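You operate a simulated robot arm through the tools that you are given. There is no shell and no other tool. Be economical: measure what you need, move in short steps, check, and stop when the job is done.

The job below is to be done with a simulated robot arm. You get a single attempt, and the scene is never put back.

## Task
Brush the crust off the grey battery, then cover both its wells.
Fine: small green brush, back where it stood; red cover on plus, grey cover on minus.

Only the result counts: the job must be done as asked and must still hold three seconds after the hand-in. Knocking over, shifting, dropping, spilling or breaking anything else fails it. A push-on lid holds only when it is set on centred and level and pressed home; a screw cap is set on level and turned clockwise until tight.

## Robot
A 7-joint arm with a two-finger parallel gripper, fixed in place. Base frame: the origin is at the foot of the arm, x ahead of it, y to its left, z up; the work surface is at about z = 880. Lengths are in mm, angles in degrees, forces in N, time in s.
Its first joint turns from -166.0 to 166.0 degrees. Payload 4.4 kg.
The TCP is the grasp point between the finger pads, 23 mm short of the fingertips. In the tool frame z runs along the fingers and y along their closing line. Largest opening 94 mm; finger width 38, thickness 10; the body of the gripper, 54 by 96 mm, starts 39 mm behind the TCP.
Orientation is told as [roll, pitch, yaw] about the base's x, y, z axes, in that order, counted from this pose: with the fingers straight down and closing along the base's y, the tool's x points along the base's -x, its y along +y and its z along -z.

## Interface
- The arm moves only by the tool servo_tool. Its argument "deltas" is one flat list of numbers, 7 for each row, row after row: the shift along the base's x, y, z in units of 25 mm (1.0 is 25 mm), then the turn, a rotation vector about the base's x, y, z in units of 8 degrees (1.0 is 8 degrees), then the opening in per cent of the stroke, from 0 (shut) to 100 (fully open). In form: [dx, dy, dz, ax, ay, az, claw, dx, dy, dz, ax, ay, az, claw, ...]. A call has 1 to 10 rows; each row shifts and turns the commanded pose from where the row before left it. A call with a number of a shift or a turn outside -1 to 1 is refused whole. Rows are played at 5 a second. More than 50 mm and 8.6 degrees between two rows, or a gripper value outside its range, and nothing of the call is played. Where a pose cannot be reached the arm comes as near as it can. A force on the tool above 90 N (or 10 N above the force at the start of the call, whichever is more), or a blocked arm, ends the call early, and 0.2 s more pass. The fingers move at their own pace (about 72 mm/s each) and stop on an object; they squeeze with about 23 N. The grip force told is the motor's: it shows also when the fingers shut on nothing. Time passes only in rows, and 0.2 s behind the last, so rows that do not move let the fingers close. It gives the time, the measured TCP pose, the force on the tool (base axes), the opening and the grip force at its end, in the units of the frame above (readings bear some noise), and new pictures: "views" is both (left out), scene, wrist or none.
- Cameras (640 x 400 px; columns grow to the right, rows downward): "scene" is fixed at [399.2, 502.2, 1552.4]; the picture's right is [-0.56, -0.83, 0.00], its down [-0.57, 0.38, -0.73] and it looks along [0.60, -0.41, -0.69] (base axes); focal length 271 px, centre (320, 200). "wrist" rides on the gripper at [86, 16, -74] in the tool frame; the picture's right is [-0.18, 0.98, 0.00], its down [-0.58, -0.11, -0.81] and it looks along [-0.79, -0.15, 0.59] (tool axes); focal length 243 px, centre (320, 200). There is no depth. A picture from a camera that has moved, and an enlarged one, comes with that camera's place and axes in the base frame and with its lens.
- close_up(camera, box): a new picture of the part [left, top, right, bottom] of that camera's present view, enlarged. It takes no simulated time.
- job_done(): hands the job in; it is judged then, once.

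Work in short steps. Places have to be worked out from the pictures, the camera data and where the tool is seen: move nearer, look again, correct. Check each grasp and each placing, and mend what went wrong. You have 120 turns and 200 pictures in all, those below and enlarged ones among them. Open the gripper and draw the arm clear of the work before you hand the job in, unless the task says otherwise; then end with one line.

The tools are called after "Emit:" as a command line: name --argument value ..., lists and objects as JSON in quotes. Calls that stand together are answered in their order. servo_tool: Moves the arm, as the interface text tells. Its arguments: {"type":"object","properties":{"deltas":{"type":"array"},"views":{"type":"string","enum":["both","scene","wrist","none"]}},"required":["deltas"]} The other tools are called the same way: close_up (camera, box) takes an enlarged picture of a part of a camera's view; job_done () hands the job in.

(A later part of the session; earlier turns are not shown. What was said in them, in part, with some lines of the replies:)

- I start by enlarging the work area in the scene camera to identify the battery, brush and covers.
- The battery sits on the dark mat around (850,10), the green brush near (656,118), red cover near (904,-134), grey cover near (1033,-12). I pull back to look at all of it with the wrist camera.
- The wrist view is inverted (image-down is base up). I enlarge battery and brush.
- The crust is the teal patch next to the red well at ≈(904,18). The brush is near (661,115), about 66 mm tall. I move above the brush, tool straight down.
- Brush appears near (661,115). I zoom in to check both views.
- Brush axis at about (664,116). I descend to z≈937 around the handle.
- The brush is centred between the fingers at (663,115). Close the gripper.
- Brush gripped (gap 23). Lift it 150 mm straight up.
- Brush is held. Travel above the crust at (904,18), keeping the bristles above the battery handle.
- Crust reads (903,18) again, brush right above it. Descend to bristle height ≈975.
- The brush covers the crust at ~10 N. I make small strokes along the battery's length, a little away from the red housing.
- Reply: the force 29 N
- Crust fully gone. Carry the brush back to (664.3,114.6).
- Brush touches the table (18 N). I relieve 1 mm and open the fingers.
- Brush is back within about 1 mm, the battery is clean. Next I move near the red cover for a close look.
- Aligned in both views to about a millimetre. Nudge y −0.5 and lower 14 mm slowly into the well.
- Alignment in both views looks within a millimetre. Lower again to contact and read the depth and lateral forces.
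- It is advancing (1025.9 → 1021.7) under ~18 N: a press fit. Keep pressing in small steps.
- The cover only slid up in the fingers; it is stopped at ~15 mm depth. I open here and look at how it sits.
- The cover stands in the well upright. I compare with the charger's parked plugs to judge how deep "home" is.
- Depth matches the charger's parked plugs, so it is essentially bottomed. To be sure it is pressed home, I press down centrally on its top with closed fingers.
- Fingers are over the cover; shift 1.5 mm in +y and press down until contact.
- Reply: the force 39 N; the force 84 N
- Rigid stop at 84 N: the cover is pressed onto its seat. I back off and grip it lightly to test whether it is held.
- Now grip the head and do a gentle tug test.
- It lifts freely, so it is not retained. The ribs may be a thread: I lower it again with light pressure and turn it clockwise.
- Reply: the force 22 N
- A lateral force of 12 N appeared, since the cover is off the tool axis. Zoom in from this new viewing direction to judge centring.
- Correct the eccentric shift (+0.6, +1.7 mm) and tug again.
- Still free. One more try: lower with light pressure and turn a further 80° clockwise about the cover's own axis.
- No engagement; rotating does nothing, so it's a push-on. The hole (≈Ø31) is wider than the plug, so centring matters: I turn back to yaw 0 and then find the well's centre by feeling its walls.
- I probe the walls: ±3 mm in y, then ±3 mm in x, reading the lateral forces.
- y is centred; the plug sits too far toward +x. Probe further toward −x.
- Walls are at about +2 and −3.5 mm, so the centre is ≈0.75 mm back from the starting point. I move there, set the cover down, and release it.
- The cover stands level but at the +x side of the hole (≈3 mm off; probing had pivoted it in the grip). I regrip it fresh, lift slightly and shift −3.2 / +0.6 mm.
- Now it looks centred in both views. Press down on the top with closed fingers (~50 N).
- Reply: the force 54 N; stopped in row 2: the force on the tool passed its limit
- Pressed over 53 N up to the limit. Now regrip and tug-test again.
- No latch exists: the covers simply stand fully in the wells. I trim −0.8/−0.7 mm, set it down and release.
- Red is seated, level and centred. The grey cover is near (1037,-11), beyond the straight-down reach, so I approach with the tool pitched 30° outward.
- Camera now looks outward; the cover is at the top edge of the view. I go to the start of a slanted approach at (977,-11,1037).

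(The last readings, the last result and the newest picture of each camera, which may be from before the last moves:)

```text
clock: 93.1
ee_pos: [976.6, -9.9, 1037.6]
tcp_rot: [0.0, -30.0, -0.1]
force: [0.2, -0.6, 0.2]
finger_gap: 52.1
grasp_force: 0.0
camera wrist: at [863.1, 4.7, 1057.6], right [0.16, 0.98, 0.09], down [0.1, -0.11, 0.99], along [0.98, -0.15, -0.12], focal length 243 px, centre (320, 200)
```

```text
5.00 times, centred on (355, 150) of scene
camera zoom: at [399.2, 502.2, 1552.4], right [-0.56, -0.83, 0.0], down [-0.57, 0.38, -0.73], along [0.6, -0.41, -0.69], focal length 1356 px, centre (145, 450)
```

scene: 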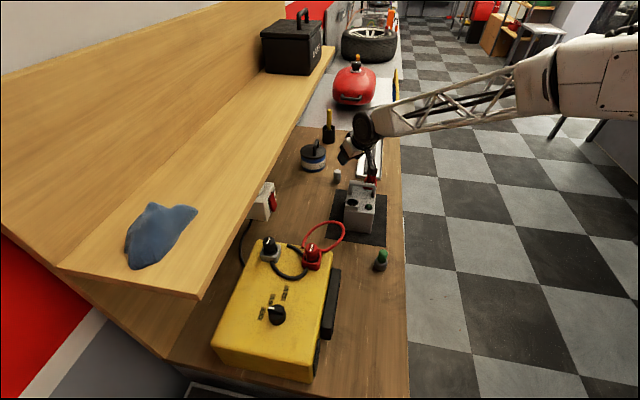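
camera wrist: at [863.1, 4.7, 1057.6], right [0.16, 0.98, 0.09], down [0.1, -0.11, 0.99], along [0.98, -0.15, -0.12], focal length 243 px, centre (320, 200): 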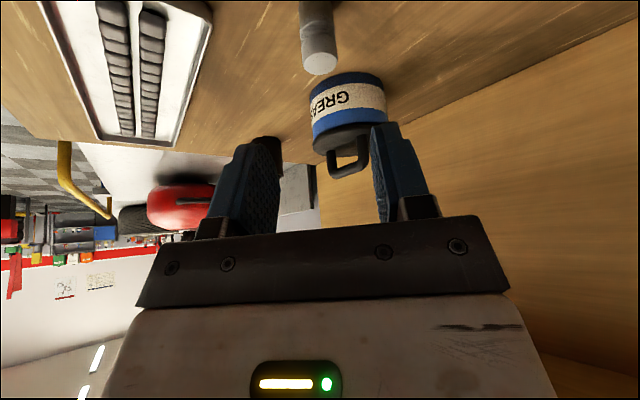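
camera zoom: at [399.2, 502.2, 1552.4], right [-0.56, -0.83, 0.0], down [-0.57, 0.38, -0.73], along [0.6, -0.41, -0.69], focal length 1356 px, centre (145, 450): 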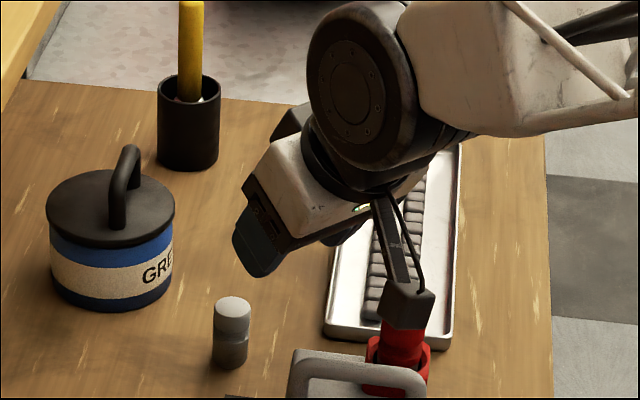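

Descending here would drive the wrist camera into the battery. I raise, and turn the tilted tool +45° about vertical so the camera stays over the free bench.

Emit:
servo_tool --deltas '[0, 0, 0.8, 0, 0, 0, 55, 0, 0, 0.8, 0, 0, 0, 55, 0.123, -0.287, 0, 0, 0, 0.9375, 55, 0.123, -0.287, 0, 0, 0, 0.9375, 55, 0.123, -0.287, 0, 0, 0, 0.9375, 55, 0.123, -0.287, 0, 0, 0, 0.9375, 55, 0.123, -0.287, 0, 0, 0, 0.9375, 55, 0.123, -0.287, 0, 0, 0, 0.9375, 55, 0, 0, 0, 0, 0, 0, 55]'

Emit:
close_up --camera "wrist" --box '[220, 0, 420, 200]'

Emit:
close_up --camera "scene" --box '[310, 110, 400, 190]'

```text
clock: 95.1
ee_pos: [995.3, -53.5, 1076.9]
tcp_rot: [0.0, -30.0, 45.1]
force: [-0.3, 0.0, 0.3]
finger_gap: 51.6
grasp_force: 0.1
camera wrist: at [903.1, -122.9, 1097.3], right [-0.58, 0.81, 0.09], down [0.15, -0.01, 0.99], along [0.8, 0.59, -0.12], focal length 243 px, centre (320, 200)
```

scene: 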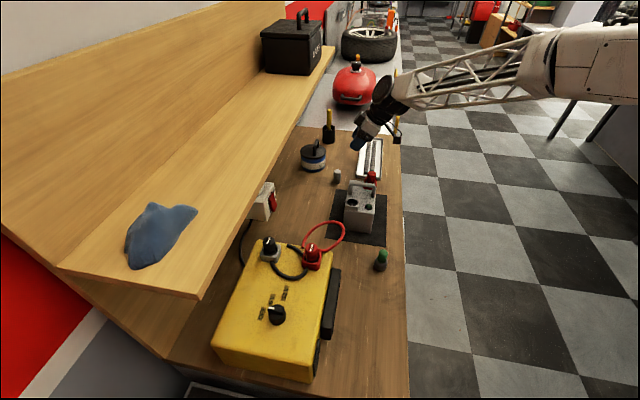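
wrist: 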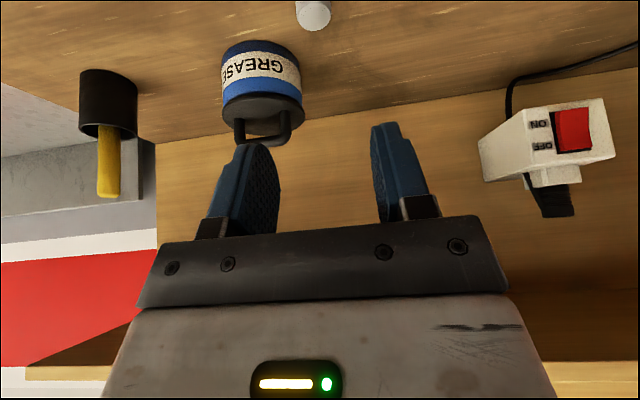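

```text
2.00 times, centred on (320, 100) of wrist
camera zoom: at [903.1, -122.9, 1097.3], right [-0.58, 0.81, 0.09], down [0.15, -0.01, 0.99], along [0.8, 0.59, -0.12], focal length 485 px, centre (320, 400)
```

zoom: 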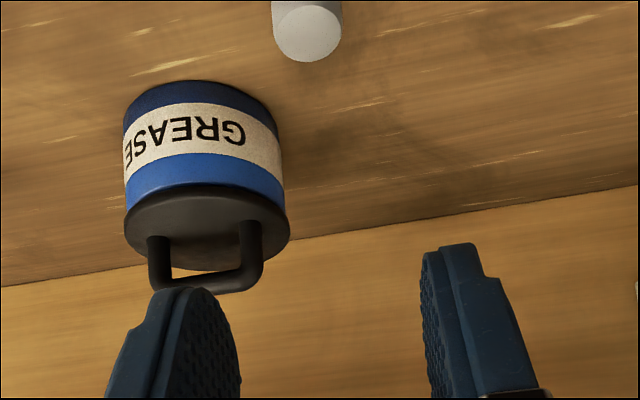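

```text
5.00 times, centred on (355, 150) of scene
camera zoom: at [399.2, 502.2, 1552.4], right [-0.56, -0.83, 0.0], down [-0.57, 0.38, -0.73], along [0.6, -0.41, -0.69], focal length 1356 px, centre (145, 450)
```

zoom: 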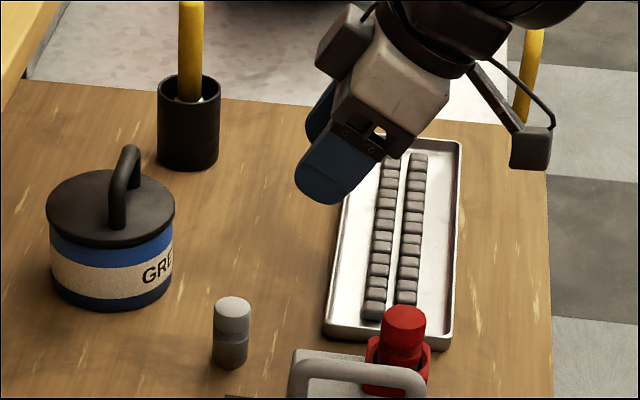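

The cover measures (1037,-12.5) and the fingers straddle its plane. Descend most of the way, then check.

Emit:
servo_tool --deltas '[0.25, 0.25, -0.947, 0, 0, 0, 55, 0.25, 0.25, -0.947, 0, 0, 0, 55, 0.25, 0.25, -0.947, 0, 0, 0, 55, 0.25, 0.25, -0.947, 0, 0, 0, 55, 0, 0, 0, 0, 0, 0, 55]'

Emit:
close_up --camera "wrist" --box '[220, 20, 420, 220]'

Emit:
close_up --camera "scene" --box '[310, 110, 400, 190]'

```text
clock: 96.3
ee_pos: [1019.4, -29.4, 980.5]
tcp_rot: [0.0, -30.0, 45.0]
force: [-0.4, 0.2, 0.1]
finger_gap: 51.5
grasp_force: 0.0
camera wrist: at [927.9, -97.8, 1001.6], right [-0.58, 0.81, 0.09], down [0.15, -0.01, 0.99], along [0.8, 0.59, -0.12], focal length 243 px, centre (320, 200)
```

scene: 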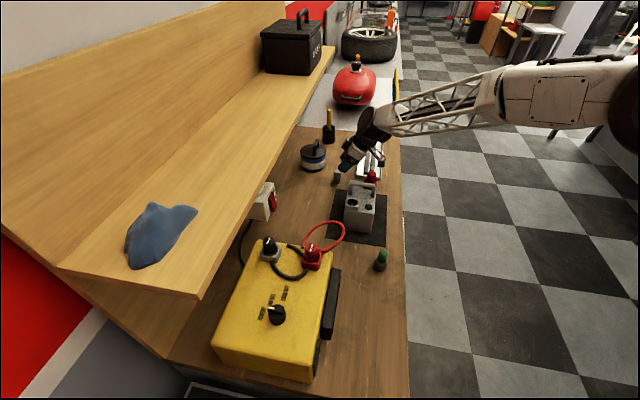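
wrist: 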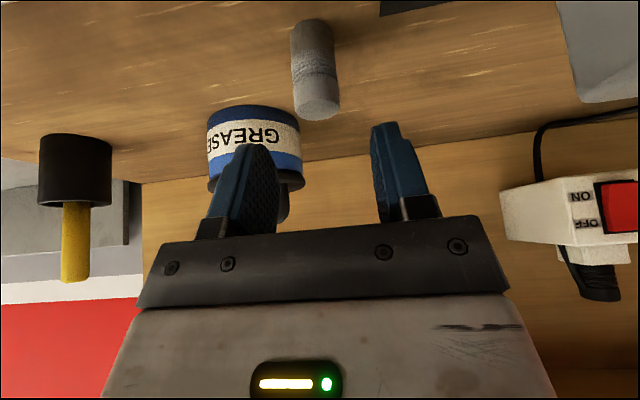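

```text
2.00 times, centred on (320, 120) of wrist
camera zoom: at [927.9, -97.8, 1001.6], right [-0.58, 0.81, 0.09], down [0.15, -0.01, 0.99], along [0.8, 0.59, -0.12], focal length 485 px, centre (320, 360)
```

zoom: 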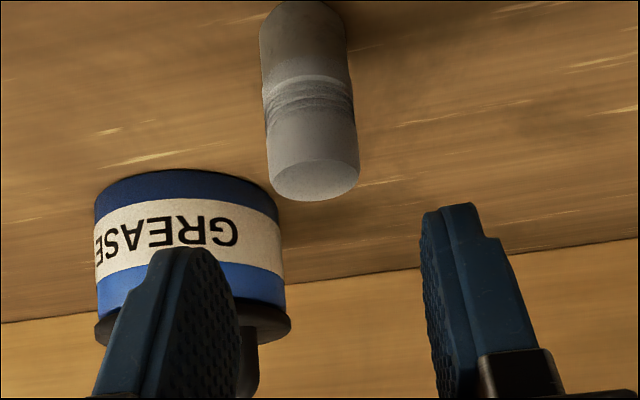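

```text
5.00 times, centred on (355, 150) of scene
camera zoom: at [399.2, 502.2, 1552.4], right [-0.56, -0.83, 0.0], down [-0.57, 0.38, -0.73], along [0.6, -0.41, -0.69], focal length 1356 px, centre (145, 450)
```

zoom: 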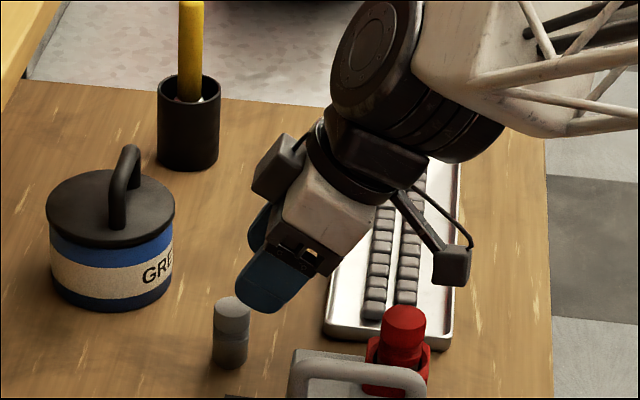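

Tracking well; the cover is centred between the fingers. Finish the descent and close.

Emit:
servo_tool --deltas '[0.275, 0.262, -0.91, 0, 0, 0, 55, 0.275, 0.262, -0.91, 0, 0, 0, 55, 0, 0, 0, 0, 0, 0, 55]' --views "wrist"

Emit:
close_up --camera "wrist" --box '[220, 60, 420, 240]'

Emit:
close_up --camera "scene" --box '[310, 130, 380, 190]'

```text
clock: 97.1
ee_pos: [1033.9, -15.7, 936.4]
tcp_rot: [0.1, -30.1, 45.0]
force: [-0.1, -0.4, 0.6]
finger_gap: 51.7
grasp_force: 0.1
camera wrist: at [941.7, -84.7, 957.3], right [-0.58, 0.81, 0.09], down [0.15, -0.01, 0.99], along [0.8, 0.59, -0.12], focal length 243 px, centre (320, 200)
```

wrist: 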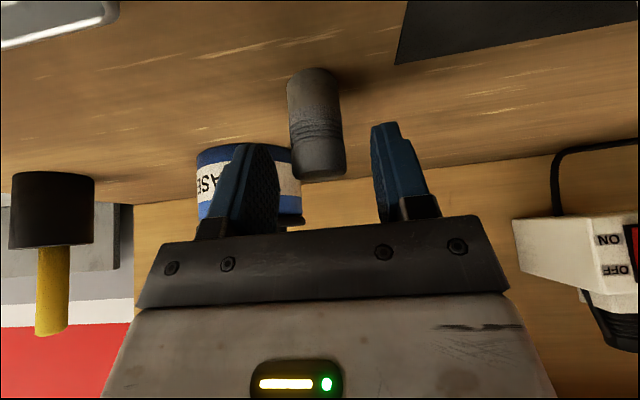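

```text
2.22 times, centred on (320, 150) of wrist
camera zoom: at [941.7, -84.7, 957.3], right [-0.58, 0.81, 0.09], down [0.15, -0.01, 0.99], along [0.8, 0.59, -0.12], focal length 539 px, centre (320, 311)
```

zoom: 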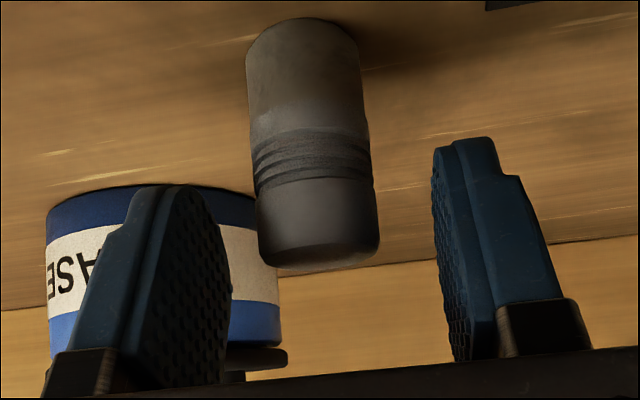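

```text
6.67 times, centred on (345, 160) of scene
camera zoom: at [399.2, 502.2, 1552.4], right [-0.56, -0.83, 0.0], down [-0.57, 0.38, -0.73], along [0.6, -0.41, -0.69], focal length 1808 px, centre (153, 467)
```

zoom: 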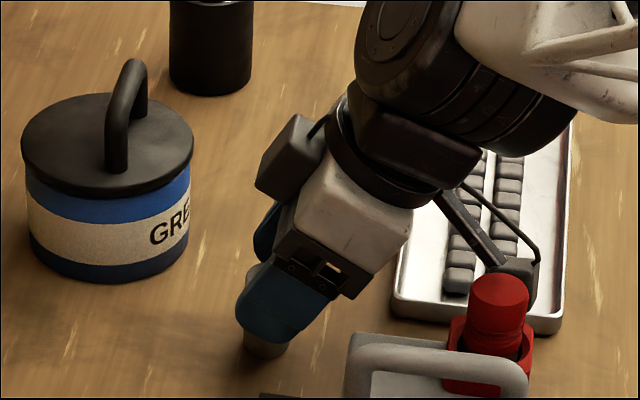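

Cover is ~2.5 mm off-mid; shift laterally and close.

Emit:
servo_tool --deltas '[0.07, -0.07, 0, 0, 0, 0, 55, 0, 0, 0, 0, 0, 0, 0, 0, 0, 0, 0, 0, 0, 0, 0, 0, 0, 0, 0, 0, 0, 0, 0, 0, 0, 0, 0, 0]' --views "wrist"

Emit:
servo_tool --deltas '[0, 0, 0.8, 0, 0, 0, 0, 0, 0, 1, 0, 0, 0, 0, 0, 0, 1, 0, 0, 0, 0, 0, 0, 1, 0, 0, 0, 0, 0, 0, 1, 0, 0, 0, 0, 0, 0, 1, 0, 0, 0, 0]'

Emit:
close_up --camera "wrist" --box '[220, 60, 420, 240]'

Emit:
close_up --camera "scene" --box '[320, 110, 400, 180]'

```text
clock: 98.3
ee_pos: [1035.5, -16.2, 935.7]
tcp_rot: [-0.1, -30.0, 45.0]
force: [-0.3, 0.1, -0.8]
finger_gap: 26.1
grasp_force: 22.9
camera wrist: at [943.2, -86.6, 956.9], right [-0.58, 0.81, 0.09], down [0.15, -0.01, 0.99], along [0.8, 0.59, -0.12], focal length 243 px, centre (320, 200)
```

wrist: 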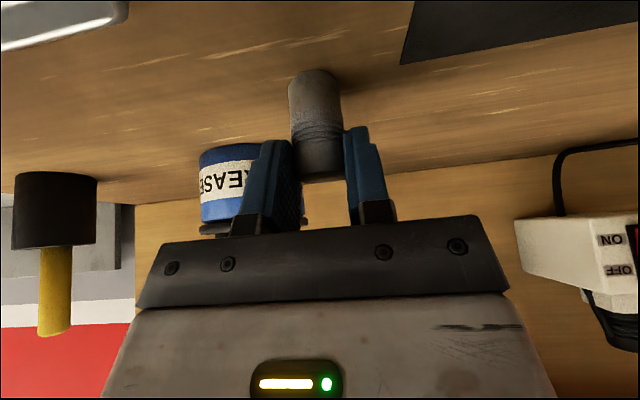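

```text
clock: 99.7
ee_pos: [1035.8, -18.2, 1080.5]
tcp_rot: [0.0, -29.8, 45.0]
force: [0.3, -0.2, -0.4]
finger_gap: 26.1
grasp_force: 23.1
camera wrist: at [943.9, -86.6, 1102.1], right [-0.58, 0.81, 0.09], down [0.15, -0.01, 0.99], along [0.8, 0.59, -0.12], focal length 243 px, centre (320, 200)
```

scene: 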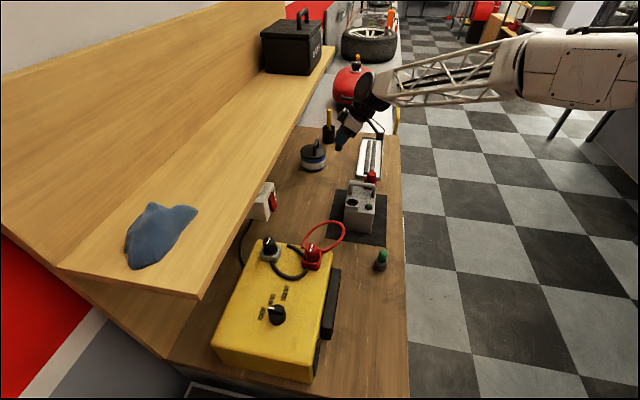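
wrist: 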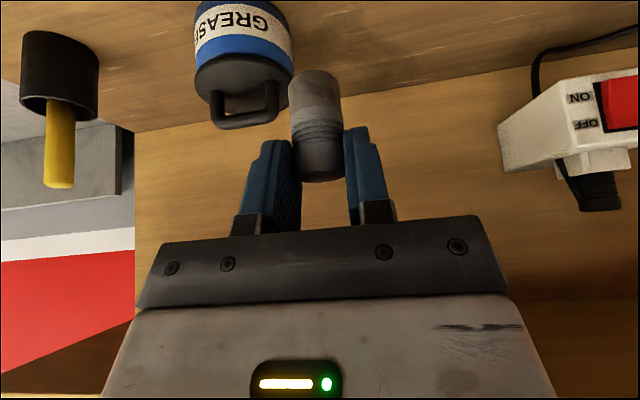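

```text
2.22 times, centred on (320, 150) of wrist
camera zoom: at [943.9, -86.6, 1102.1], right [-0.58, 0.81, 0.09], down [0.15, -0.01, 0.99], along [0.8, 0.59, -0.12], focal length 539 px, centre (320, 311)
```

zoom: 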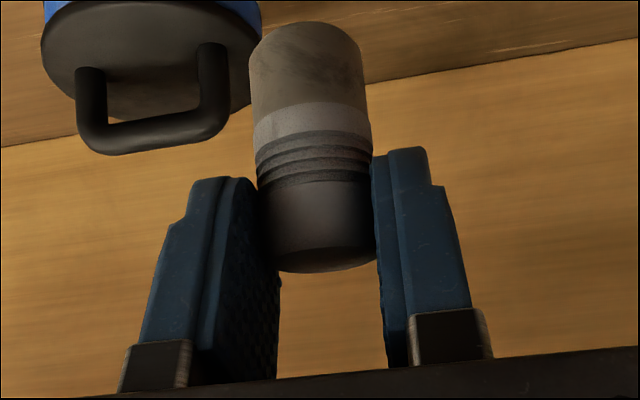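

```text
5.71 times, centred on (360, 145) of scene
camera zoom: at [399.2, 502.2, 1552.4], right [-0.56, -0.83, 0.0], down [-0.57, 0.38, -0.73], along [0.6, -0.41, -0.69], focal length 1550 px, centre (91, 514)
```

zoom: 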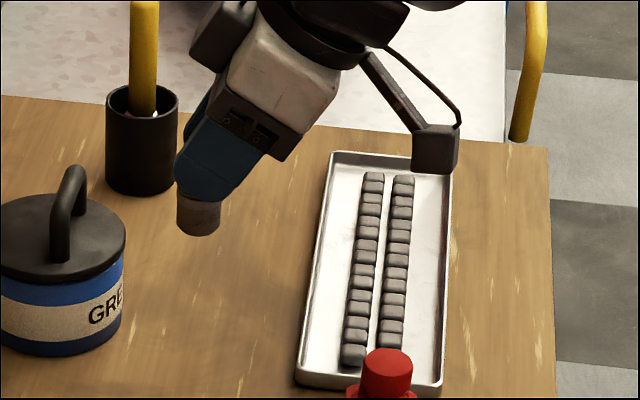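

Grey cover gripped upright. Raise clear of the battery, turn back to yaw 0 and carry it over the grey well.

Emit:
servo_tool --deltas '[0, 0, 0.9, 0, 0, 0, 0, 0, 0, 0.9, 0, 0, 0, 0, -0.92, 0.471, 0, 0, 0, -0.625, 0, -0.92, 0.471, 0, 0, 0, -0.625, 0, -0.92, 0.471, 0, 0, 0, -0.625, 0, -0.92, 0.471, 0, 0, 0, -0.625, 0, -0.92, 0.471, 0, 0, 0, -0.625, 0, -0.92, 0.471, 0, 0, 0, -0.625, 0, -0.92, 0.471, 0, 0, 0, -0.625, 0]' --views "none"

Emit:
servo_tool --deltas '[-0.92, 0.471, 0, 0, 0, -0.625, 0, -0.92, 0.471, 0, 0, 0, -0.625, 0, 0, 0, -0.8, 0, 0, 0, 0, 0, 0, -0.8, 0, 0, 0, 0, 0, 0, 0, 0, 0, 0, 0]'

Emit:
close_up --camera "wrist" --box '[220, 0, 420, 200]'

Emit:
close_up --camera "scene" --box '[325, 160, 395, 220]'

```text
clock: 101.7
ee_pos: [873.3, 65.1, 1125.2]
tcp_rot: [0.0, -29.9, 9.8]
force: [0.2, -0.4, -0.5]
finger_gap: 25.8
grasp_force: 23.0
```

```text
clock: 102.9
ee_pos: [828.7, 88.7, 1085.4]
tcp_rot: [0.0, -30.1, 0.1]
force: [0.3, -0.1, -0.5]
finger_gap: 25.7
grasp_force: 22.5
camera wrist: at [715.2, 103.9, 1106.6], right [0.16, 0.98, 0.09], down [0.1, -0.11, 0.99], along [0.98, -0.15, -0.12], focal length 243 px, centre (320, 200)
```

scene: 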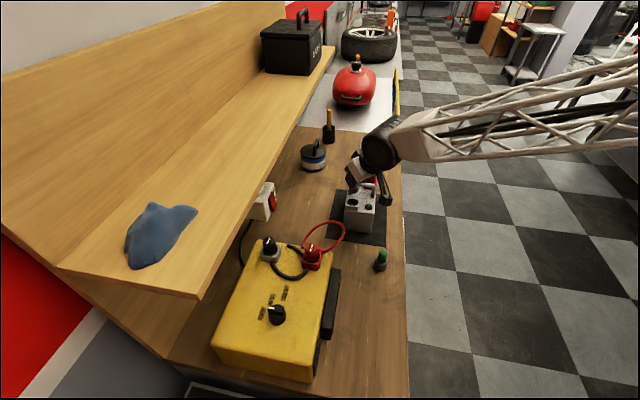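
wrist: 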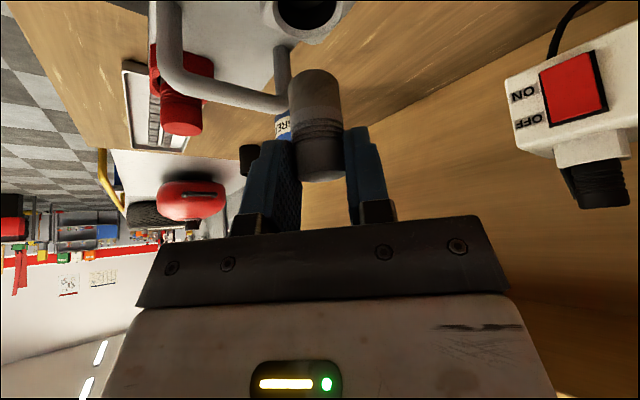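

```text
2.00 times, centred on (320, 100) of wrist
camera zoom: at [715.2, 103.9, 1106.6], right [0.16, 0.98, 0.09], down [0.1, -0.11, 0.99], along [0.98, -0.15, -0.12], focal length 485 px, centre (320, 400)
```

zoom: 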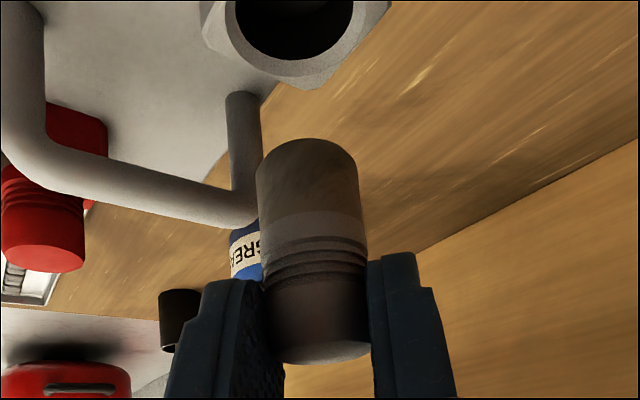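

```text
6.67 times, centred on (360, 190) of scene
camera zoom: at [399.2, 502.2, 1552.4], right [-0.56, -0.83, 0.0], down [-0.57, 0.38, -0.73], along [0.6, -0.41, -0.69], focal length 1808 px, centre (53, 267)
```

zoom: 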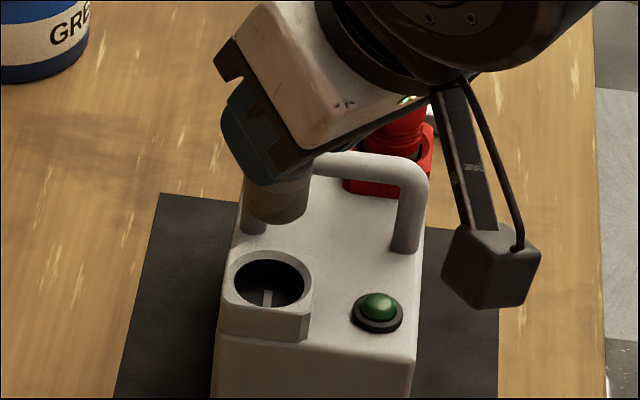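

Both views show the plug nearly over the grey well; small trim (−1,+0.8) and descend to just above the rim.

Emit:
servo_tool --deltas '[-0.04, 0.032, -0.7, 0, 0, 0, 0, 0, 0, -0.7, 0, 0, 0, 0, 0, 0, 0, 0, 0, 0, 0]'

Emit:
close_up --camera "wrist" --box '[240, 30, 400, 190]'

Emit:
close_up --camera "scene" --box '[335, 175, 385, 215]'

```text
clock: 103.7
ee_pos: [827.4, 90.9, 1049.4]
tcp_rot: [0.0, -30.0, 0.1]
force: [-0.2, -0.3, 0.4]
finger_gap: 26.0
grasp_force: 22.8
camera wrist: at [713.6, 104.9, 1071.4], right [0.16, 0.98, 0.09], down [0.1, -0.11, 0.99], along [0.98, -0.15, -0.12], focal length 243 px, centre (320, 200)
```

scene: 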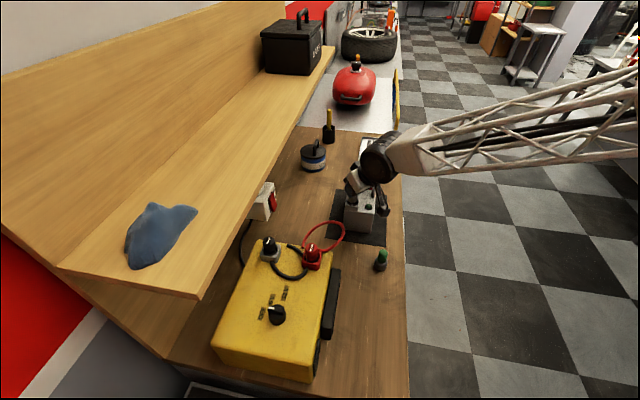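
wrist: 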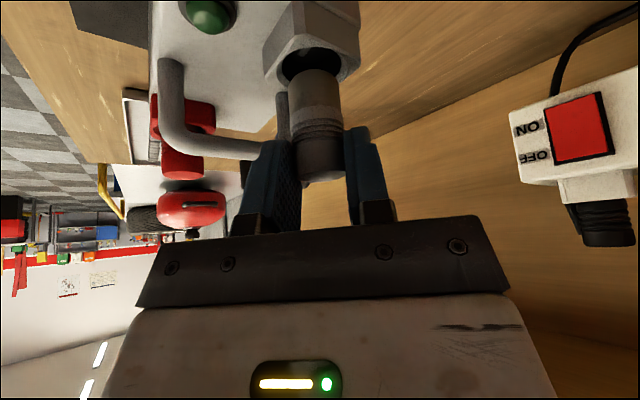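

```text
2.50 times, centred on (320, 110) of wrist
camera zoom: at [713.6, 104.9, 1071.4], right [0.16, 0.98, 0.09], down [0.1, -0.11, 0.99], along [0.98, -0.15, -0.12], focal length 606 px, centre (320, 425)
```

zoom: 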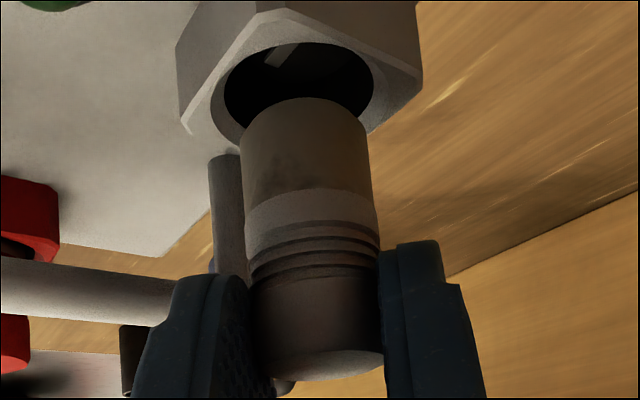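

```text
10.00 times, centred on (360, 195) of scene
camera zoom: at [399.2, 502.2, 1552.4], right [-0.56, -0.83, 0.0], down [-0.57, 0.38, -0.73], along [0.6, -0.41, -0.69], focal length 2712 px, centre (-80, 250)
```

zoom: 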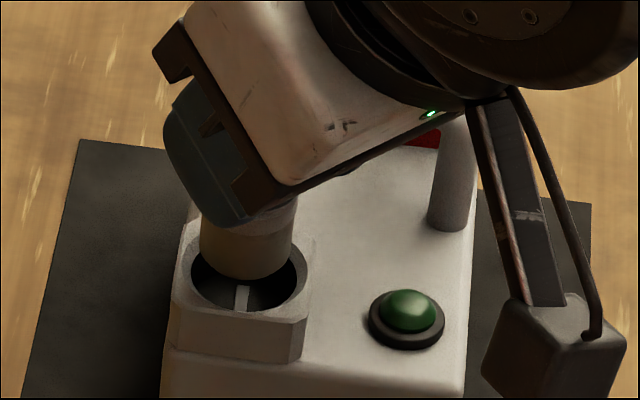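

Lateral match within ~0.5 mm; both views hint the plug is ~1.5 mm too far in x. Shift and enter the well.

Emit:
servo_tool --deltas '[-0.06, -0.012, -0.2, 0, 0, 0, 0, 0, 0, -0.2, 0, 0, 0, 0, 0, 0, -0.2, 0, 0, 0, 0, 0, 0, 0, 0, 0, 0, 0]'

Emit:
close_up --camera "wrist" --box '[240, 30, 400, 190]'

Emit:
close_up --camera "scene" --box '[335, 175, 385, 215]'

```text
clock: 104.7
ee_pos: [825.0, 90.4, 1035.2]
tcp_rot: [-0.1, -30.0, 0.0]
force: [0.3, 0.6, -0.1]
finger_gap: 26.2
grasp_force: 22.7
camera wrist: at [712.4, 104.4, 1056.9], right [0.16, 0.98, 0.09], down [0.1, -0.11, 0.99], along [0.98, -0.15, -0.12], focal length 243 px, centre (320, 200)
```

scene: 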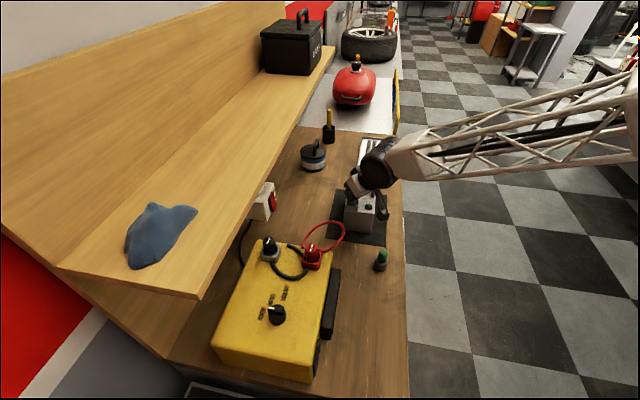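
wrist: 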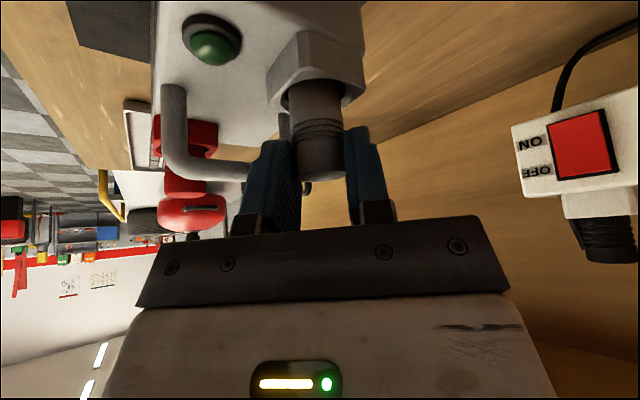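

```text
2.50 times, centred on (320, 110) of wrist
camera zoom: at [712.4, 104.4, 1056.9], right [0.16, 0.98, 0.09], down [0.1, -0.11, 0.99], along [0.98, -0.15, -0.12], focal length 606 px, centre (320, 425)
```

zoom: 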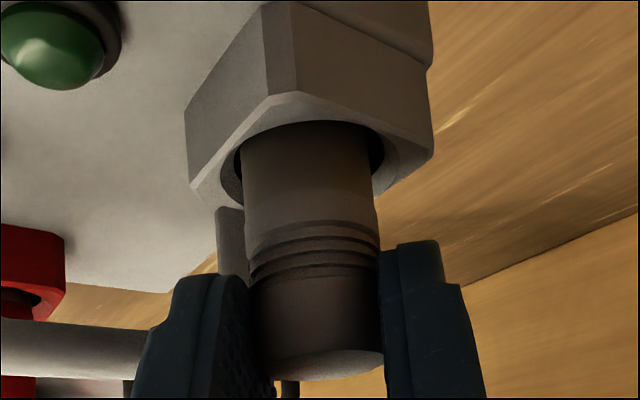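

```text
10.00 times, centred on (360, 195) of scene
camera zoom: at [399.2, 502.2, 1552.4], right [-0.56, -0.83, 0.0], down [-0.57, 0.38, -0.73], along [0.6, -0.41, -0.69], focal length 2712 px, centre (-80, 250)
```

zoom: 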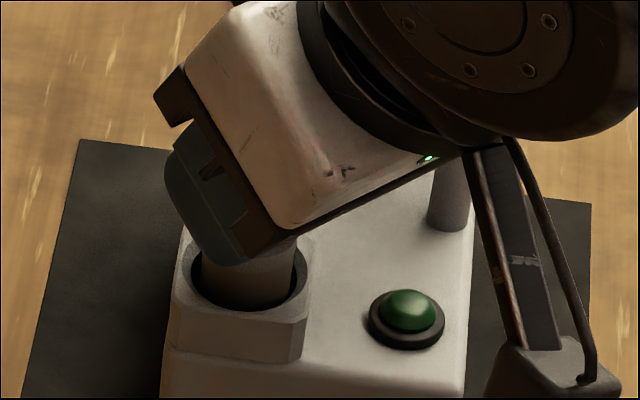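

Plug is inside the hole, nearly concentric. Lower 7.5 mm to the floor with a 0.5 mm y-trim.

Emit:
servo_tool --deltas '[0, 0.02, -0.15, 0, 0, 0, 0, 0, 0, -0.15, 0, 0, 0, 0, 0, 0, 0, 0, 0, 0, 0]' --views "none"

Emit:
servo_tool --deltas '[0, 0, -0.06, 0, 0, 0, 0, 0, 0, 0, 0, 0, 0, 0]'

Emit:
close_up --camera "wrist" --box '[240, 30, 400, 190]'

Emit:
close_up --camera "scene" --box '[335, 175, 385, 215]'

```text
clock: 105.5
ee_pos: [826.7, 89.7, 1027.9]
tcp_rot: [0.0, -30.0, 0.0]
force: [0.1, -0.2, 0.2]
finger_gap: 25.9
grasp_force: 22.9
```

```text
clock: 106.1
ee_pos: [826.0, 89.7, 1027.3]
tcp_rot: [-0.1, -30.0, 0.1]
force: [0.5, 0.2, 9.1]
finger_gap: 26.1
grasp_force: 23.1
camera wrist: at [712.8, 105.0, 1048.3], right [0.16, 0.98, 0.09], down [0.1, -0.11, 0.99], along [0.98, -0.15, -0.12], focal length 243 px, centre (320, 200)
```

scene: 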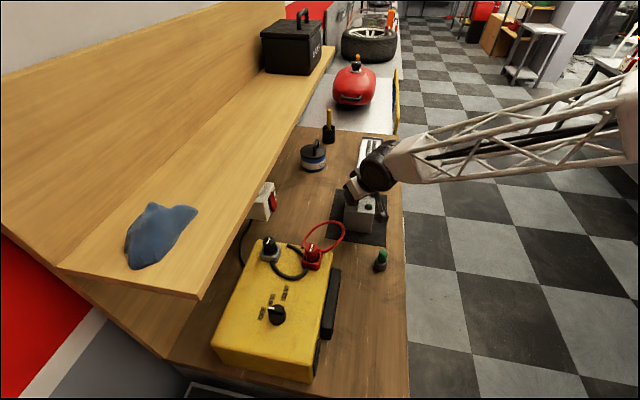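
wrist: 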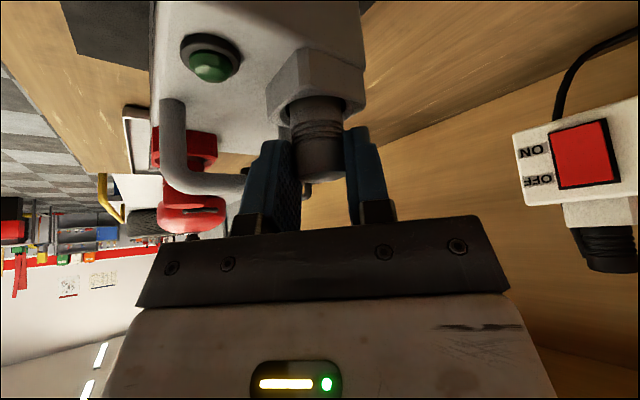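

```text
2.50 times, centred on (320, 110) of wrist
camera zoom: at [712.8, 105.0, 1048.3], right [0.16, 0.98, 0.09], down [0.1, -0.11, 0.99], along [0.98, -0.15, -0.12], focal length 606 px, centre (320, 425)
```

zoom: 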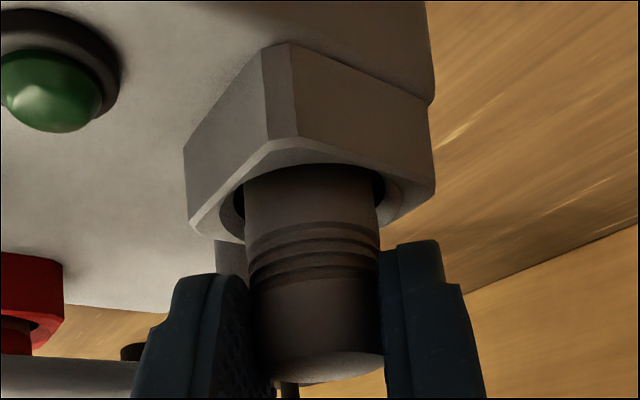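

```text
10.00 times, centred on (360, 195) of scene
camera zoom: at [399.2, 502.2, 1552.4], right [-0.56, -0.83, 0.0], down [-0.57, 0.38, -0.73], along [0.6, -0.41, -0.69], focal length 2712 px, centre (-80, 250)
```

zoom: 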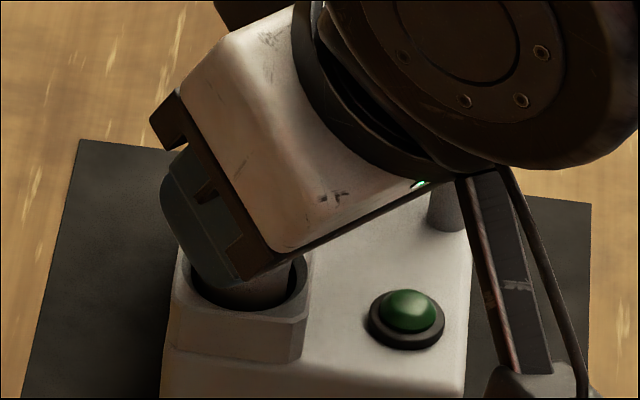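

Seated with 9 N. A little more press, then release and withdraw along the tool axis.

Emit:
servo_tool --deltas '[0, 0, -0.06, 0, 0, 0, 0, 0, 0, 0.06, 0, 0, 0, 0, 0, 0, 0, 0, 0, 0, 45, 0, 0, 0, 0, 0, 0, 45, 0, 0, 0, 0, 0, 0, 45, -0.4, 0, 0.7, 0, 0, 0, 45, -0.4, 0, 0.7, 0, 0, 0, 45, -0.5, 0, 0.8, 0, 0, 0, 45, -0.5, 0, 0.8, 0, 0, 0, 45, -0.5, 0, 0.8, 0, 0, 0, 45]'

Emit:
close_up --camera "scene" --box '[335, 165, 395, 215]'

Emit:
close_up --camera "wrist" --box '[200, 0, 420, 180]'

```text
clock: 108.3
ee_pos: [768.5, 90.0, 1121.0]
tcp_rot: [0.2, -29.9, 0.0]
force: [0.4, 0.1, 0.5]
finger_gap: 42.1
grasp_force: 0.0
camera wrist: at [654.8, 105.2, 1141.8], right [0.16, 0.98, 0.09], down [0.1, -0.11, 0.99], along [0.98, -0.15, -0.12], focal length 243 px, centre (320, 200)
```

scene: 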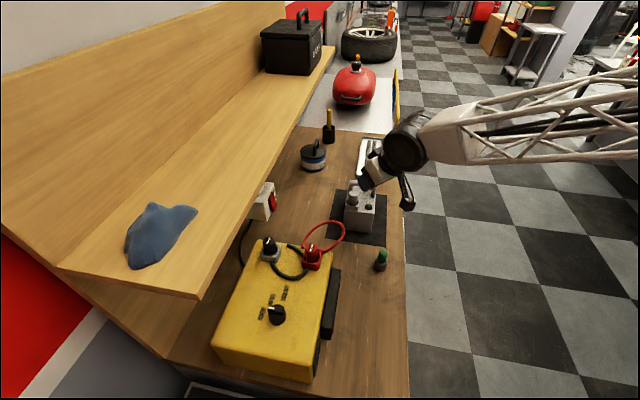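
wrist: 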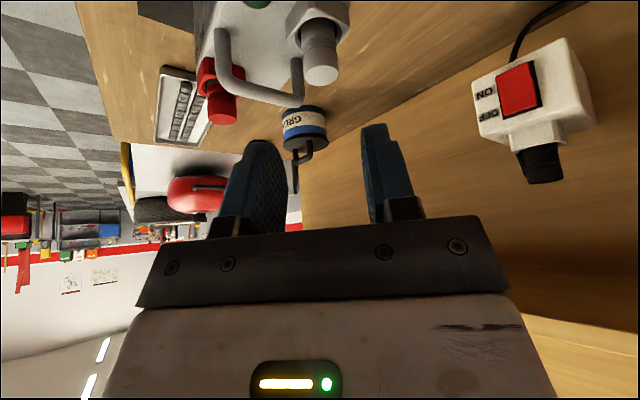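

```text
8.00 times, centred on (365, 190) of scene
camera zoom: at [399.2, 502.2, 1552.4], right [-0.56, -0.83, 0.0], down [-0.57, 0.38, -0.73], along [0.6, -0.41, -0.69], focal length 2170 px, centre (-40, 280)
```

zoom: 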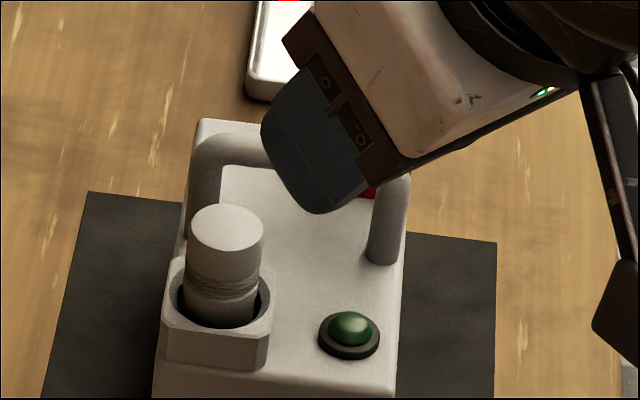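

```text
2.22 times, centred on (310, 90) of wrist
camera zoom: at [654.8, 105.2, 1141.8], right [0.16, 0.98, 0.09], down [0.1, -0.11, 0.99], along [0.98, -0.15, -0.12], focal length 539 px, centre (342, 444)
```

zoom: 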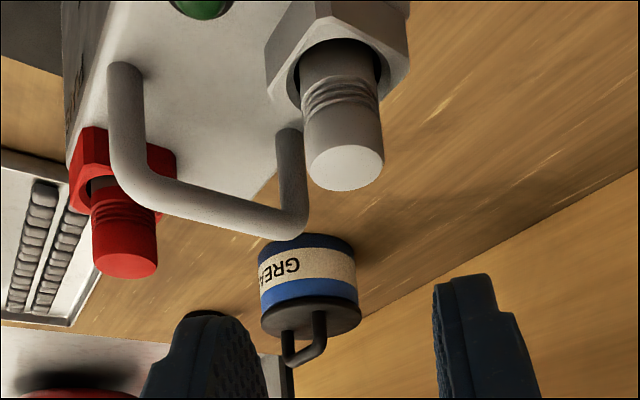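

Both covers are in. For safety I press the grey cover straight down with closed fingers too: first move above it with a vertical tool.

Emit:
servo_tool --deltas '[0.305, 0, 0, 0, 0.469, 0, 0, 0.305, 0, 0, 0, 0.469, 0, 0, 0.305, 0, 0, 0, 0.469, 0, 0, 0.305, 0, 0, 0, 0.469, 0, 0, 0.305, 0, 0, 0, 0.469, 0, 0, 0.305, 0, -0.4, 0, 0.469, 0, 0, 0.305, 0, -0.7, 0, 0.469, 0, 0, 0.305, 0, -0.9, 0, 0.469, 0, 0, 0, 0, -0.4, 0, 0, 0, 0, 0, 0, 0, 0, 0, 0, 0]'

Emit:
close_up --camera "scene" --box '[335, 165, 395, 215]'

Emit:
close_up --camera "wrist" --box '[240, 40, 400, 200]'

```text
clock: 110.5
ee_pos: [828.7, 91.0, 1062.0]
tcp_rot: [0.0, 0.0, 0.0]
force: [0.4, -0.4, 0.8]
finger_gap: 0.1
grasp_force: 23.4
camera wrist: at [741.7, 105.4, 1135.6], right [0.18, 0.98, 0.0], down [0.58, -0.11, 0.81], along [0.79, -0.15, -0.59], focal length 243 px, centre (320, 200)
```

scene: 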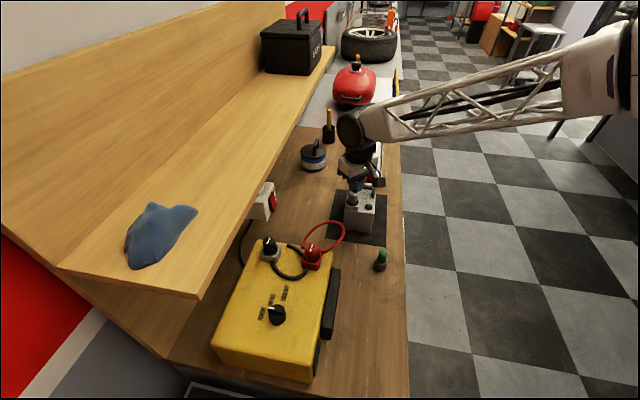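
wrist: 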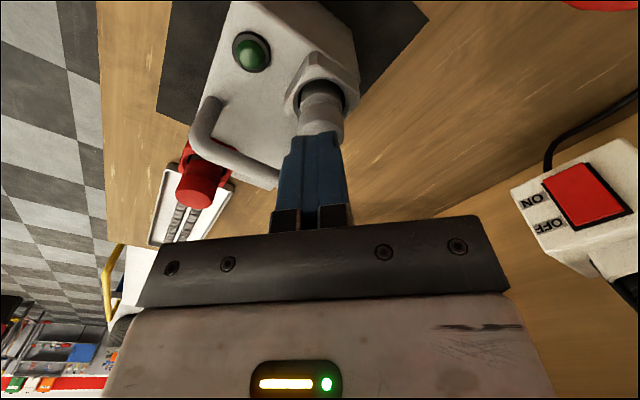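

```text
8.00 times, centred on (365, 190) of scene
camera zoom: at [399.2, 502.2, 1552.4], right [-0.56, -0.83, 0.0], down [-0.57, 0.38, -0.73], along [0.6, -0.41, -0.69], focal length 2170 px, centre (-40, 280)
```

zoom: 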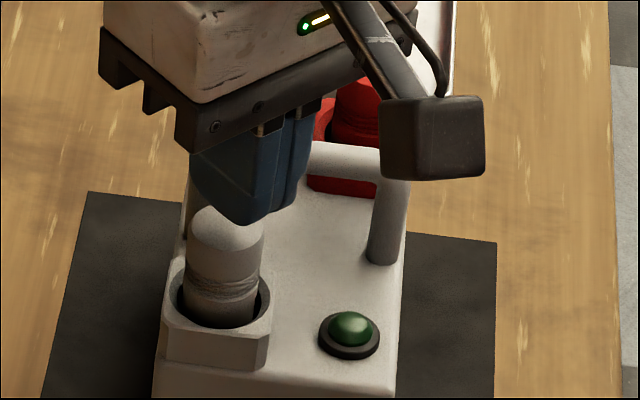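

```text
2.50 times, centred on (320, 120) of wrist
camera zoom: at [741.7, 105.4, 1135.6], right [0.18, 0.98, 0.0], down [0.58, -0.11, 0.81], along [0.79, -0.15, -0.59], focal length 606 px, centre (320, 400)
```

zoom: 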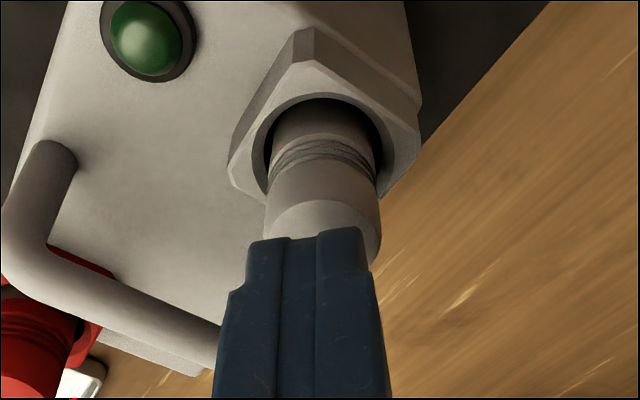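

Fingers are ~2.5 mm off in y. Shift and press.

Emit:
servo_tool --deltas '[0.04, 0.1, -0.4, 0, 0, 0, 0, 0, 0, -0.2, 0, 0, 0, 0, 0, 0, -0.1, 0, 0, 0, 0, 0, 0, 0, 0, 0, 0, 0]' --views "none"

Emit:
servo_tool --deltas '[0, 0, -0.06, 0, 0, 0, 0, 0, 0, 0, 0, 0, 0, 0]' --views "none"

```text
clock: 111.5
ee_pos: [829.2, 91.7, 1046.3]
tcp_rot: [0.0, -0.1, 0.0]
force: [-0.6, 0.8, 22.8]
finger_gap: 0.0
grasp_force: 22.8
```

```text
clock: 112.1
ee_pos: [829.3, 92.6, 1046.5]
tcp_rot: [0.0, -0.2, -0.1]
force: [-2.6, 0.6, 48.5]
finger_gap: 0.0
grasp_force: 23.2
```

48 N on grey. Lift and do the same for red.

Emit:
servo_tool --deltas '[0, 0, 0.8, 0, 0, 0, 0, 0, 0, 0.8, 0, 0, 0, 0, 0.36, -0.88, 0, 0, 0, 0, 0, 0.36, -0.88, 0, 0, 0, 0, 0, 0.36, -0.88, 0, 0, 0, 0, 0, 0.36, -0.88, 0, 0, 0, 0, 0, 0.36, -0.88, -0.4, 0, 0, 0, 0, 0, 0, -0.45, 0, 0, 0, 0, 0, 0, 0, 0, 0, 0, 0]'

Emit:
close_up --camera "scene" --box '[335, 165, 395, 215]'

Emit:
close_up --camera "wrist" --box '[240, 40, 400, 200]'

```text
clock: 114.1
ee_pos: [875.5, -18.1, 1062.5]
tcp_rot: [0.0, 0.0, 0.0]
force: [-0.1, 0.9, 0.0]
finger_gap: 0.0
grasp_force: 23.1
camera wrist: at [787.7, -2.2, 1135.8], right [0.18, 0.98, 0.0], down [0.58, -0.11, 0.81], along [0.79, -0.15, -0.59], focal length 243 px, centre (320, 200)
```

scene: 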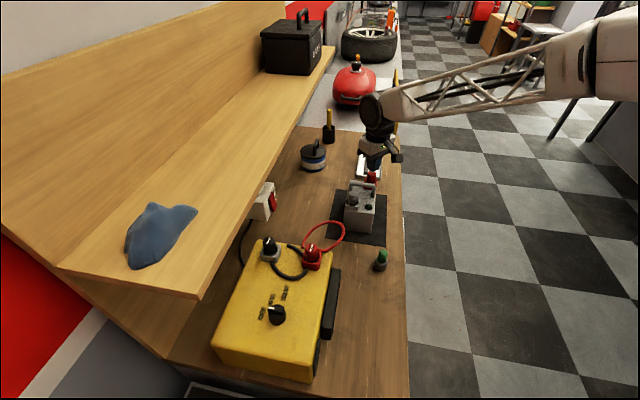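
wrist: 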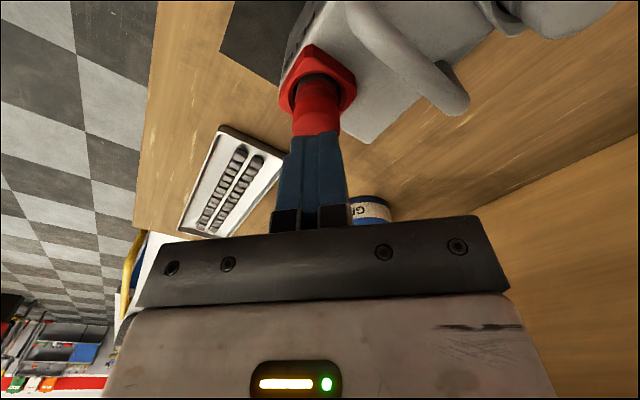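

```text
8.00 times, centred on (365, 190) of scene
camera zoom: at [399.2, 502.2, 1552.4], right [-0.56, -0.83, 0.0], down [-0.57, 0.38, -0.73], along [0.6, -0.41, -0.69], focal length 2170 px, centre (-40, 280)
```

zoom: 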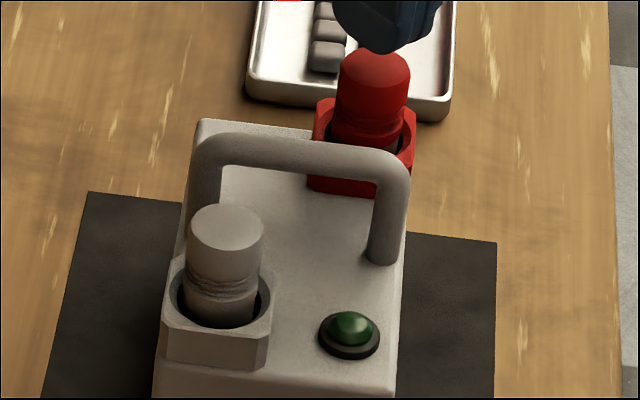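

```text
2.50 times, centred on (320, 120) of wrist
camera zoom: at [787.7, -2.2, 1135.8], right [0.18, 0.98, 0.0], down [0.58, -0.11, 0.81], along [0.79, -0.15, -0.59], focal length 606 px, centre (320, 400)
```

zoom: 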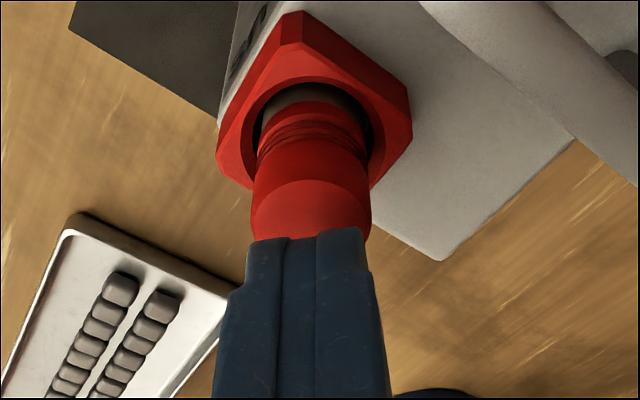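

Aligned. Press the red cover and then withdraw.

Emit:
servo_tool --deltas '[-0.08, 0, -0.4, 0, 0, 0, 0, 0, 0, -0.2, 0, 0, 0, 0, 0, 0, -0.1, 0, 0, 0, 0, 0, 0, -0.06, 0, 0, 0, 0, 0, 0, 0, 0, 0, 0, 0]' --views "none"

Emit:
servo_tool --deltas '[0, 0, 0.8, 0, 0, 0, 0, 0, 0, 1, 0, 0, 0, 0, -0.8, 0, 1, 0, 0, 0, 50, -1, 0, 1, 0, 0, 0, 100, -1, 0, 1, 0, 0, 0, 100, -1, 0, 0.5, 0, 0, 0, 100, -1, 0, 0, 0, 0, 0, 100, -1, 0, 0, 0, 0, 0, 100, -1, 0, 0, 0, 0, 0, 100, -1, 0, 0, 0, 0, 0, 100]'

Emit:
close_up --camera "scene" --box '[335, 165, 395, 215]'

Emit:
close_up --camera "wrist" --box '[240, 60, 400, 220]'

Emit:
close_up --camera "scene" --box '[300, 100, 420, 280]'

```text
clock: 115.3
ee_pos: [873.2, -17.7, 1044.8]
tcp_rot: [-0.1, -0.2, 0.0]
force: [-2.4, 2.5, 41.0]
finger_gap: 0.0
grasp_force: 22.6
```

```text
clock: 117.5
ee_pos: [677.5, -17.3, 1176.4]
tcp_rot: [0.1, 0.0, 0.0]
force: [0.6, 0.5, 0.2]
finger_gap: 94.1
grasp_force: 0.1
camera wrist: at [589.9, -2.6, 1250.2], right [0.18, 0.98, 0.0], down [0.58, -0.11, 0.81], along [0.79, -0.15, -0.59], focal length 243 px, centre (320, 200)
```

scene: 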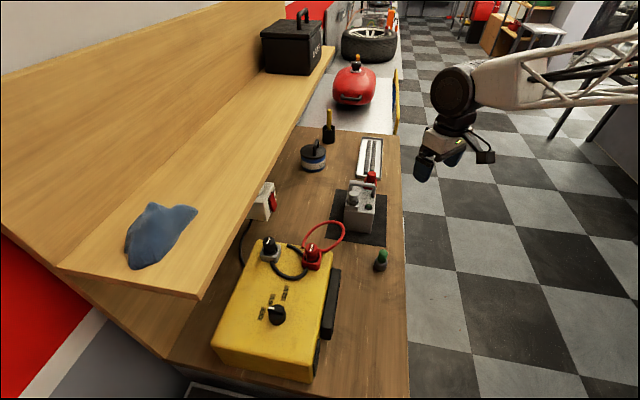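
wrist: 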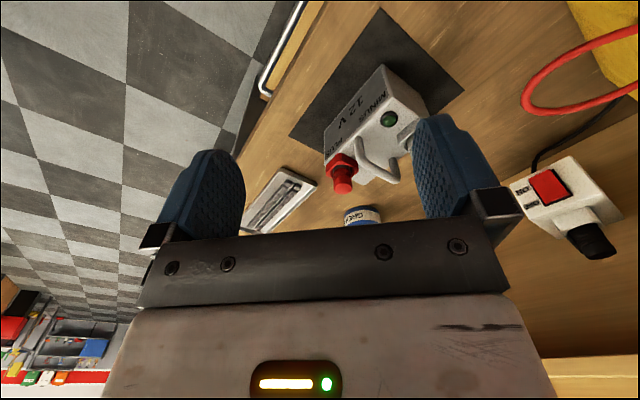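

```text
8.00 times, centred on (365, 190) of scene
camera zoom: at [399.2, 502.2, 1552.4], right [-0.56, -0.83, 0.0], down [-0.57, 0.38, -0.73], along [0.6, -0.41, -0.69], focal length 2170 px, centre (-40, 280)
```

zoom: 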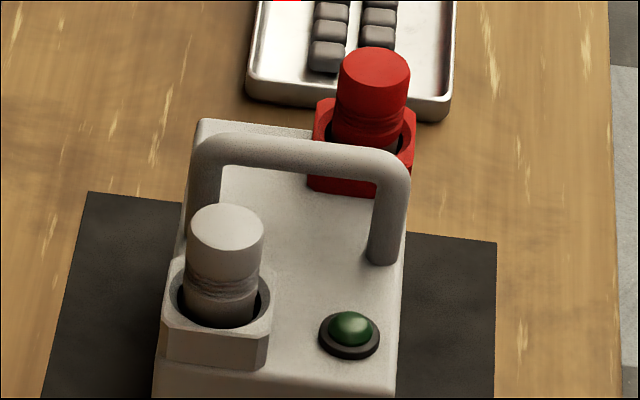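

```text
2.50 times, centred on (320, 140) of wrist
camera zoom: at [589.9, -2.6, 1250.2], right [0.18, 0.98, 0.0], down [0.58, -0.11, 0.81], along [0.79, -0.15, -0.59], focal length 606 px, centre (320, 350)
```

zoom: 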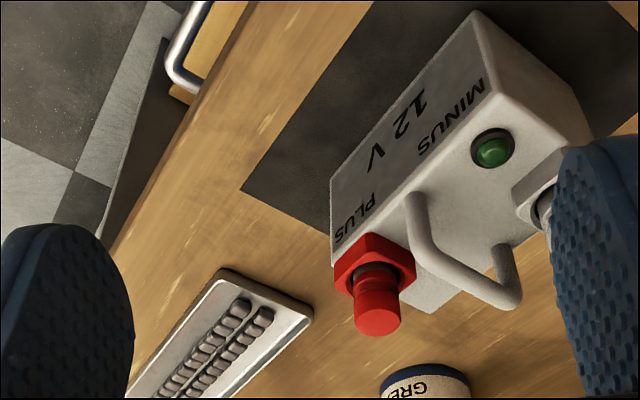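

```text
2.22 times, centred on (360, 190) of scene
camera zoom: at [399.2, 502.2, 1552.4], right [-0.56, -0.83, 0.0], down [-0.57, 0.38, -0.73], along [0.6, -0.41, -0.69], focal length 603 px, centre (231, 222)
```

zoom: 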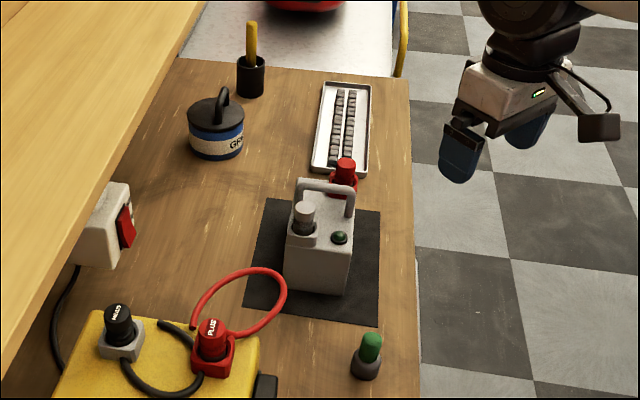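

The battery is clean and hasn't moved. Red is seated on plus, grey is seated on minus, and the brush is back in its place. The gripper is open and clear of the work, so I'm handing in.

Emit:
job_done

```text
The job is handed in.
```

I brushed the crust off the battery and returned the green brush to its spot within about 1–2 mm. The red cover is in the plus well and the grey one in the minus well, both pressed to the bottom; tug-tested, the red cover lifted out freely, so nothing locks it in (grey not tested).
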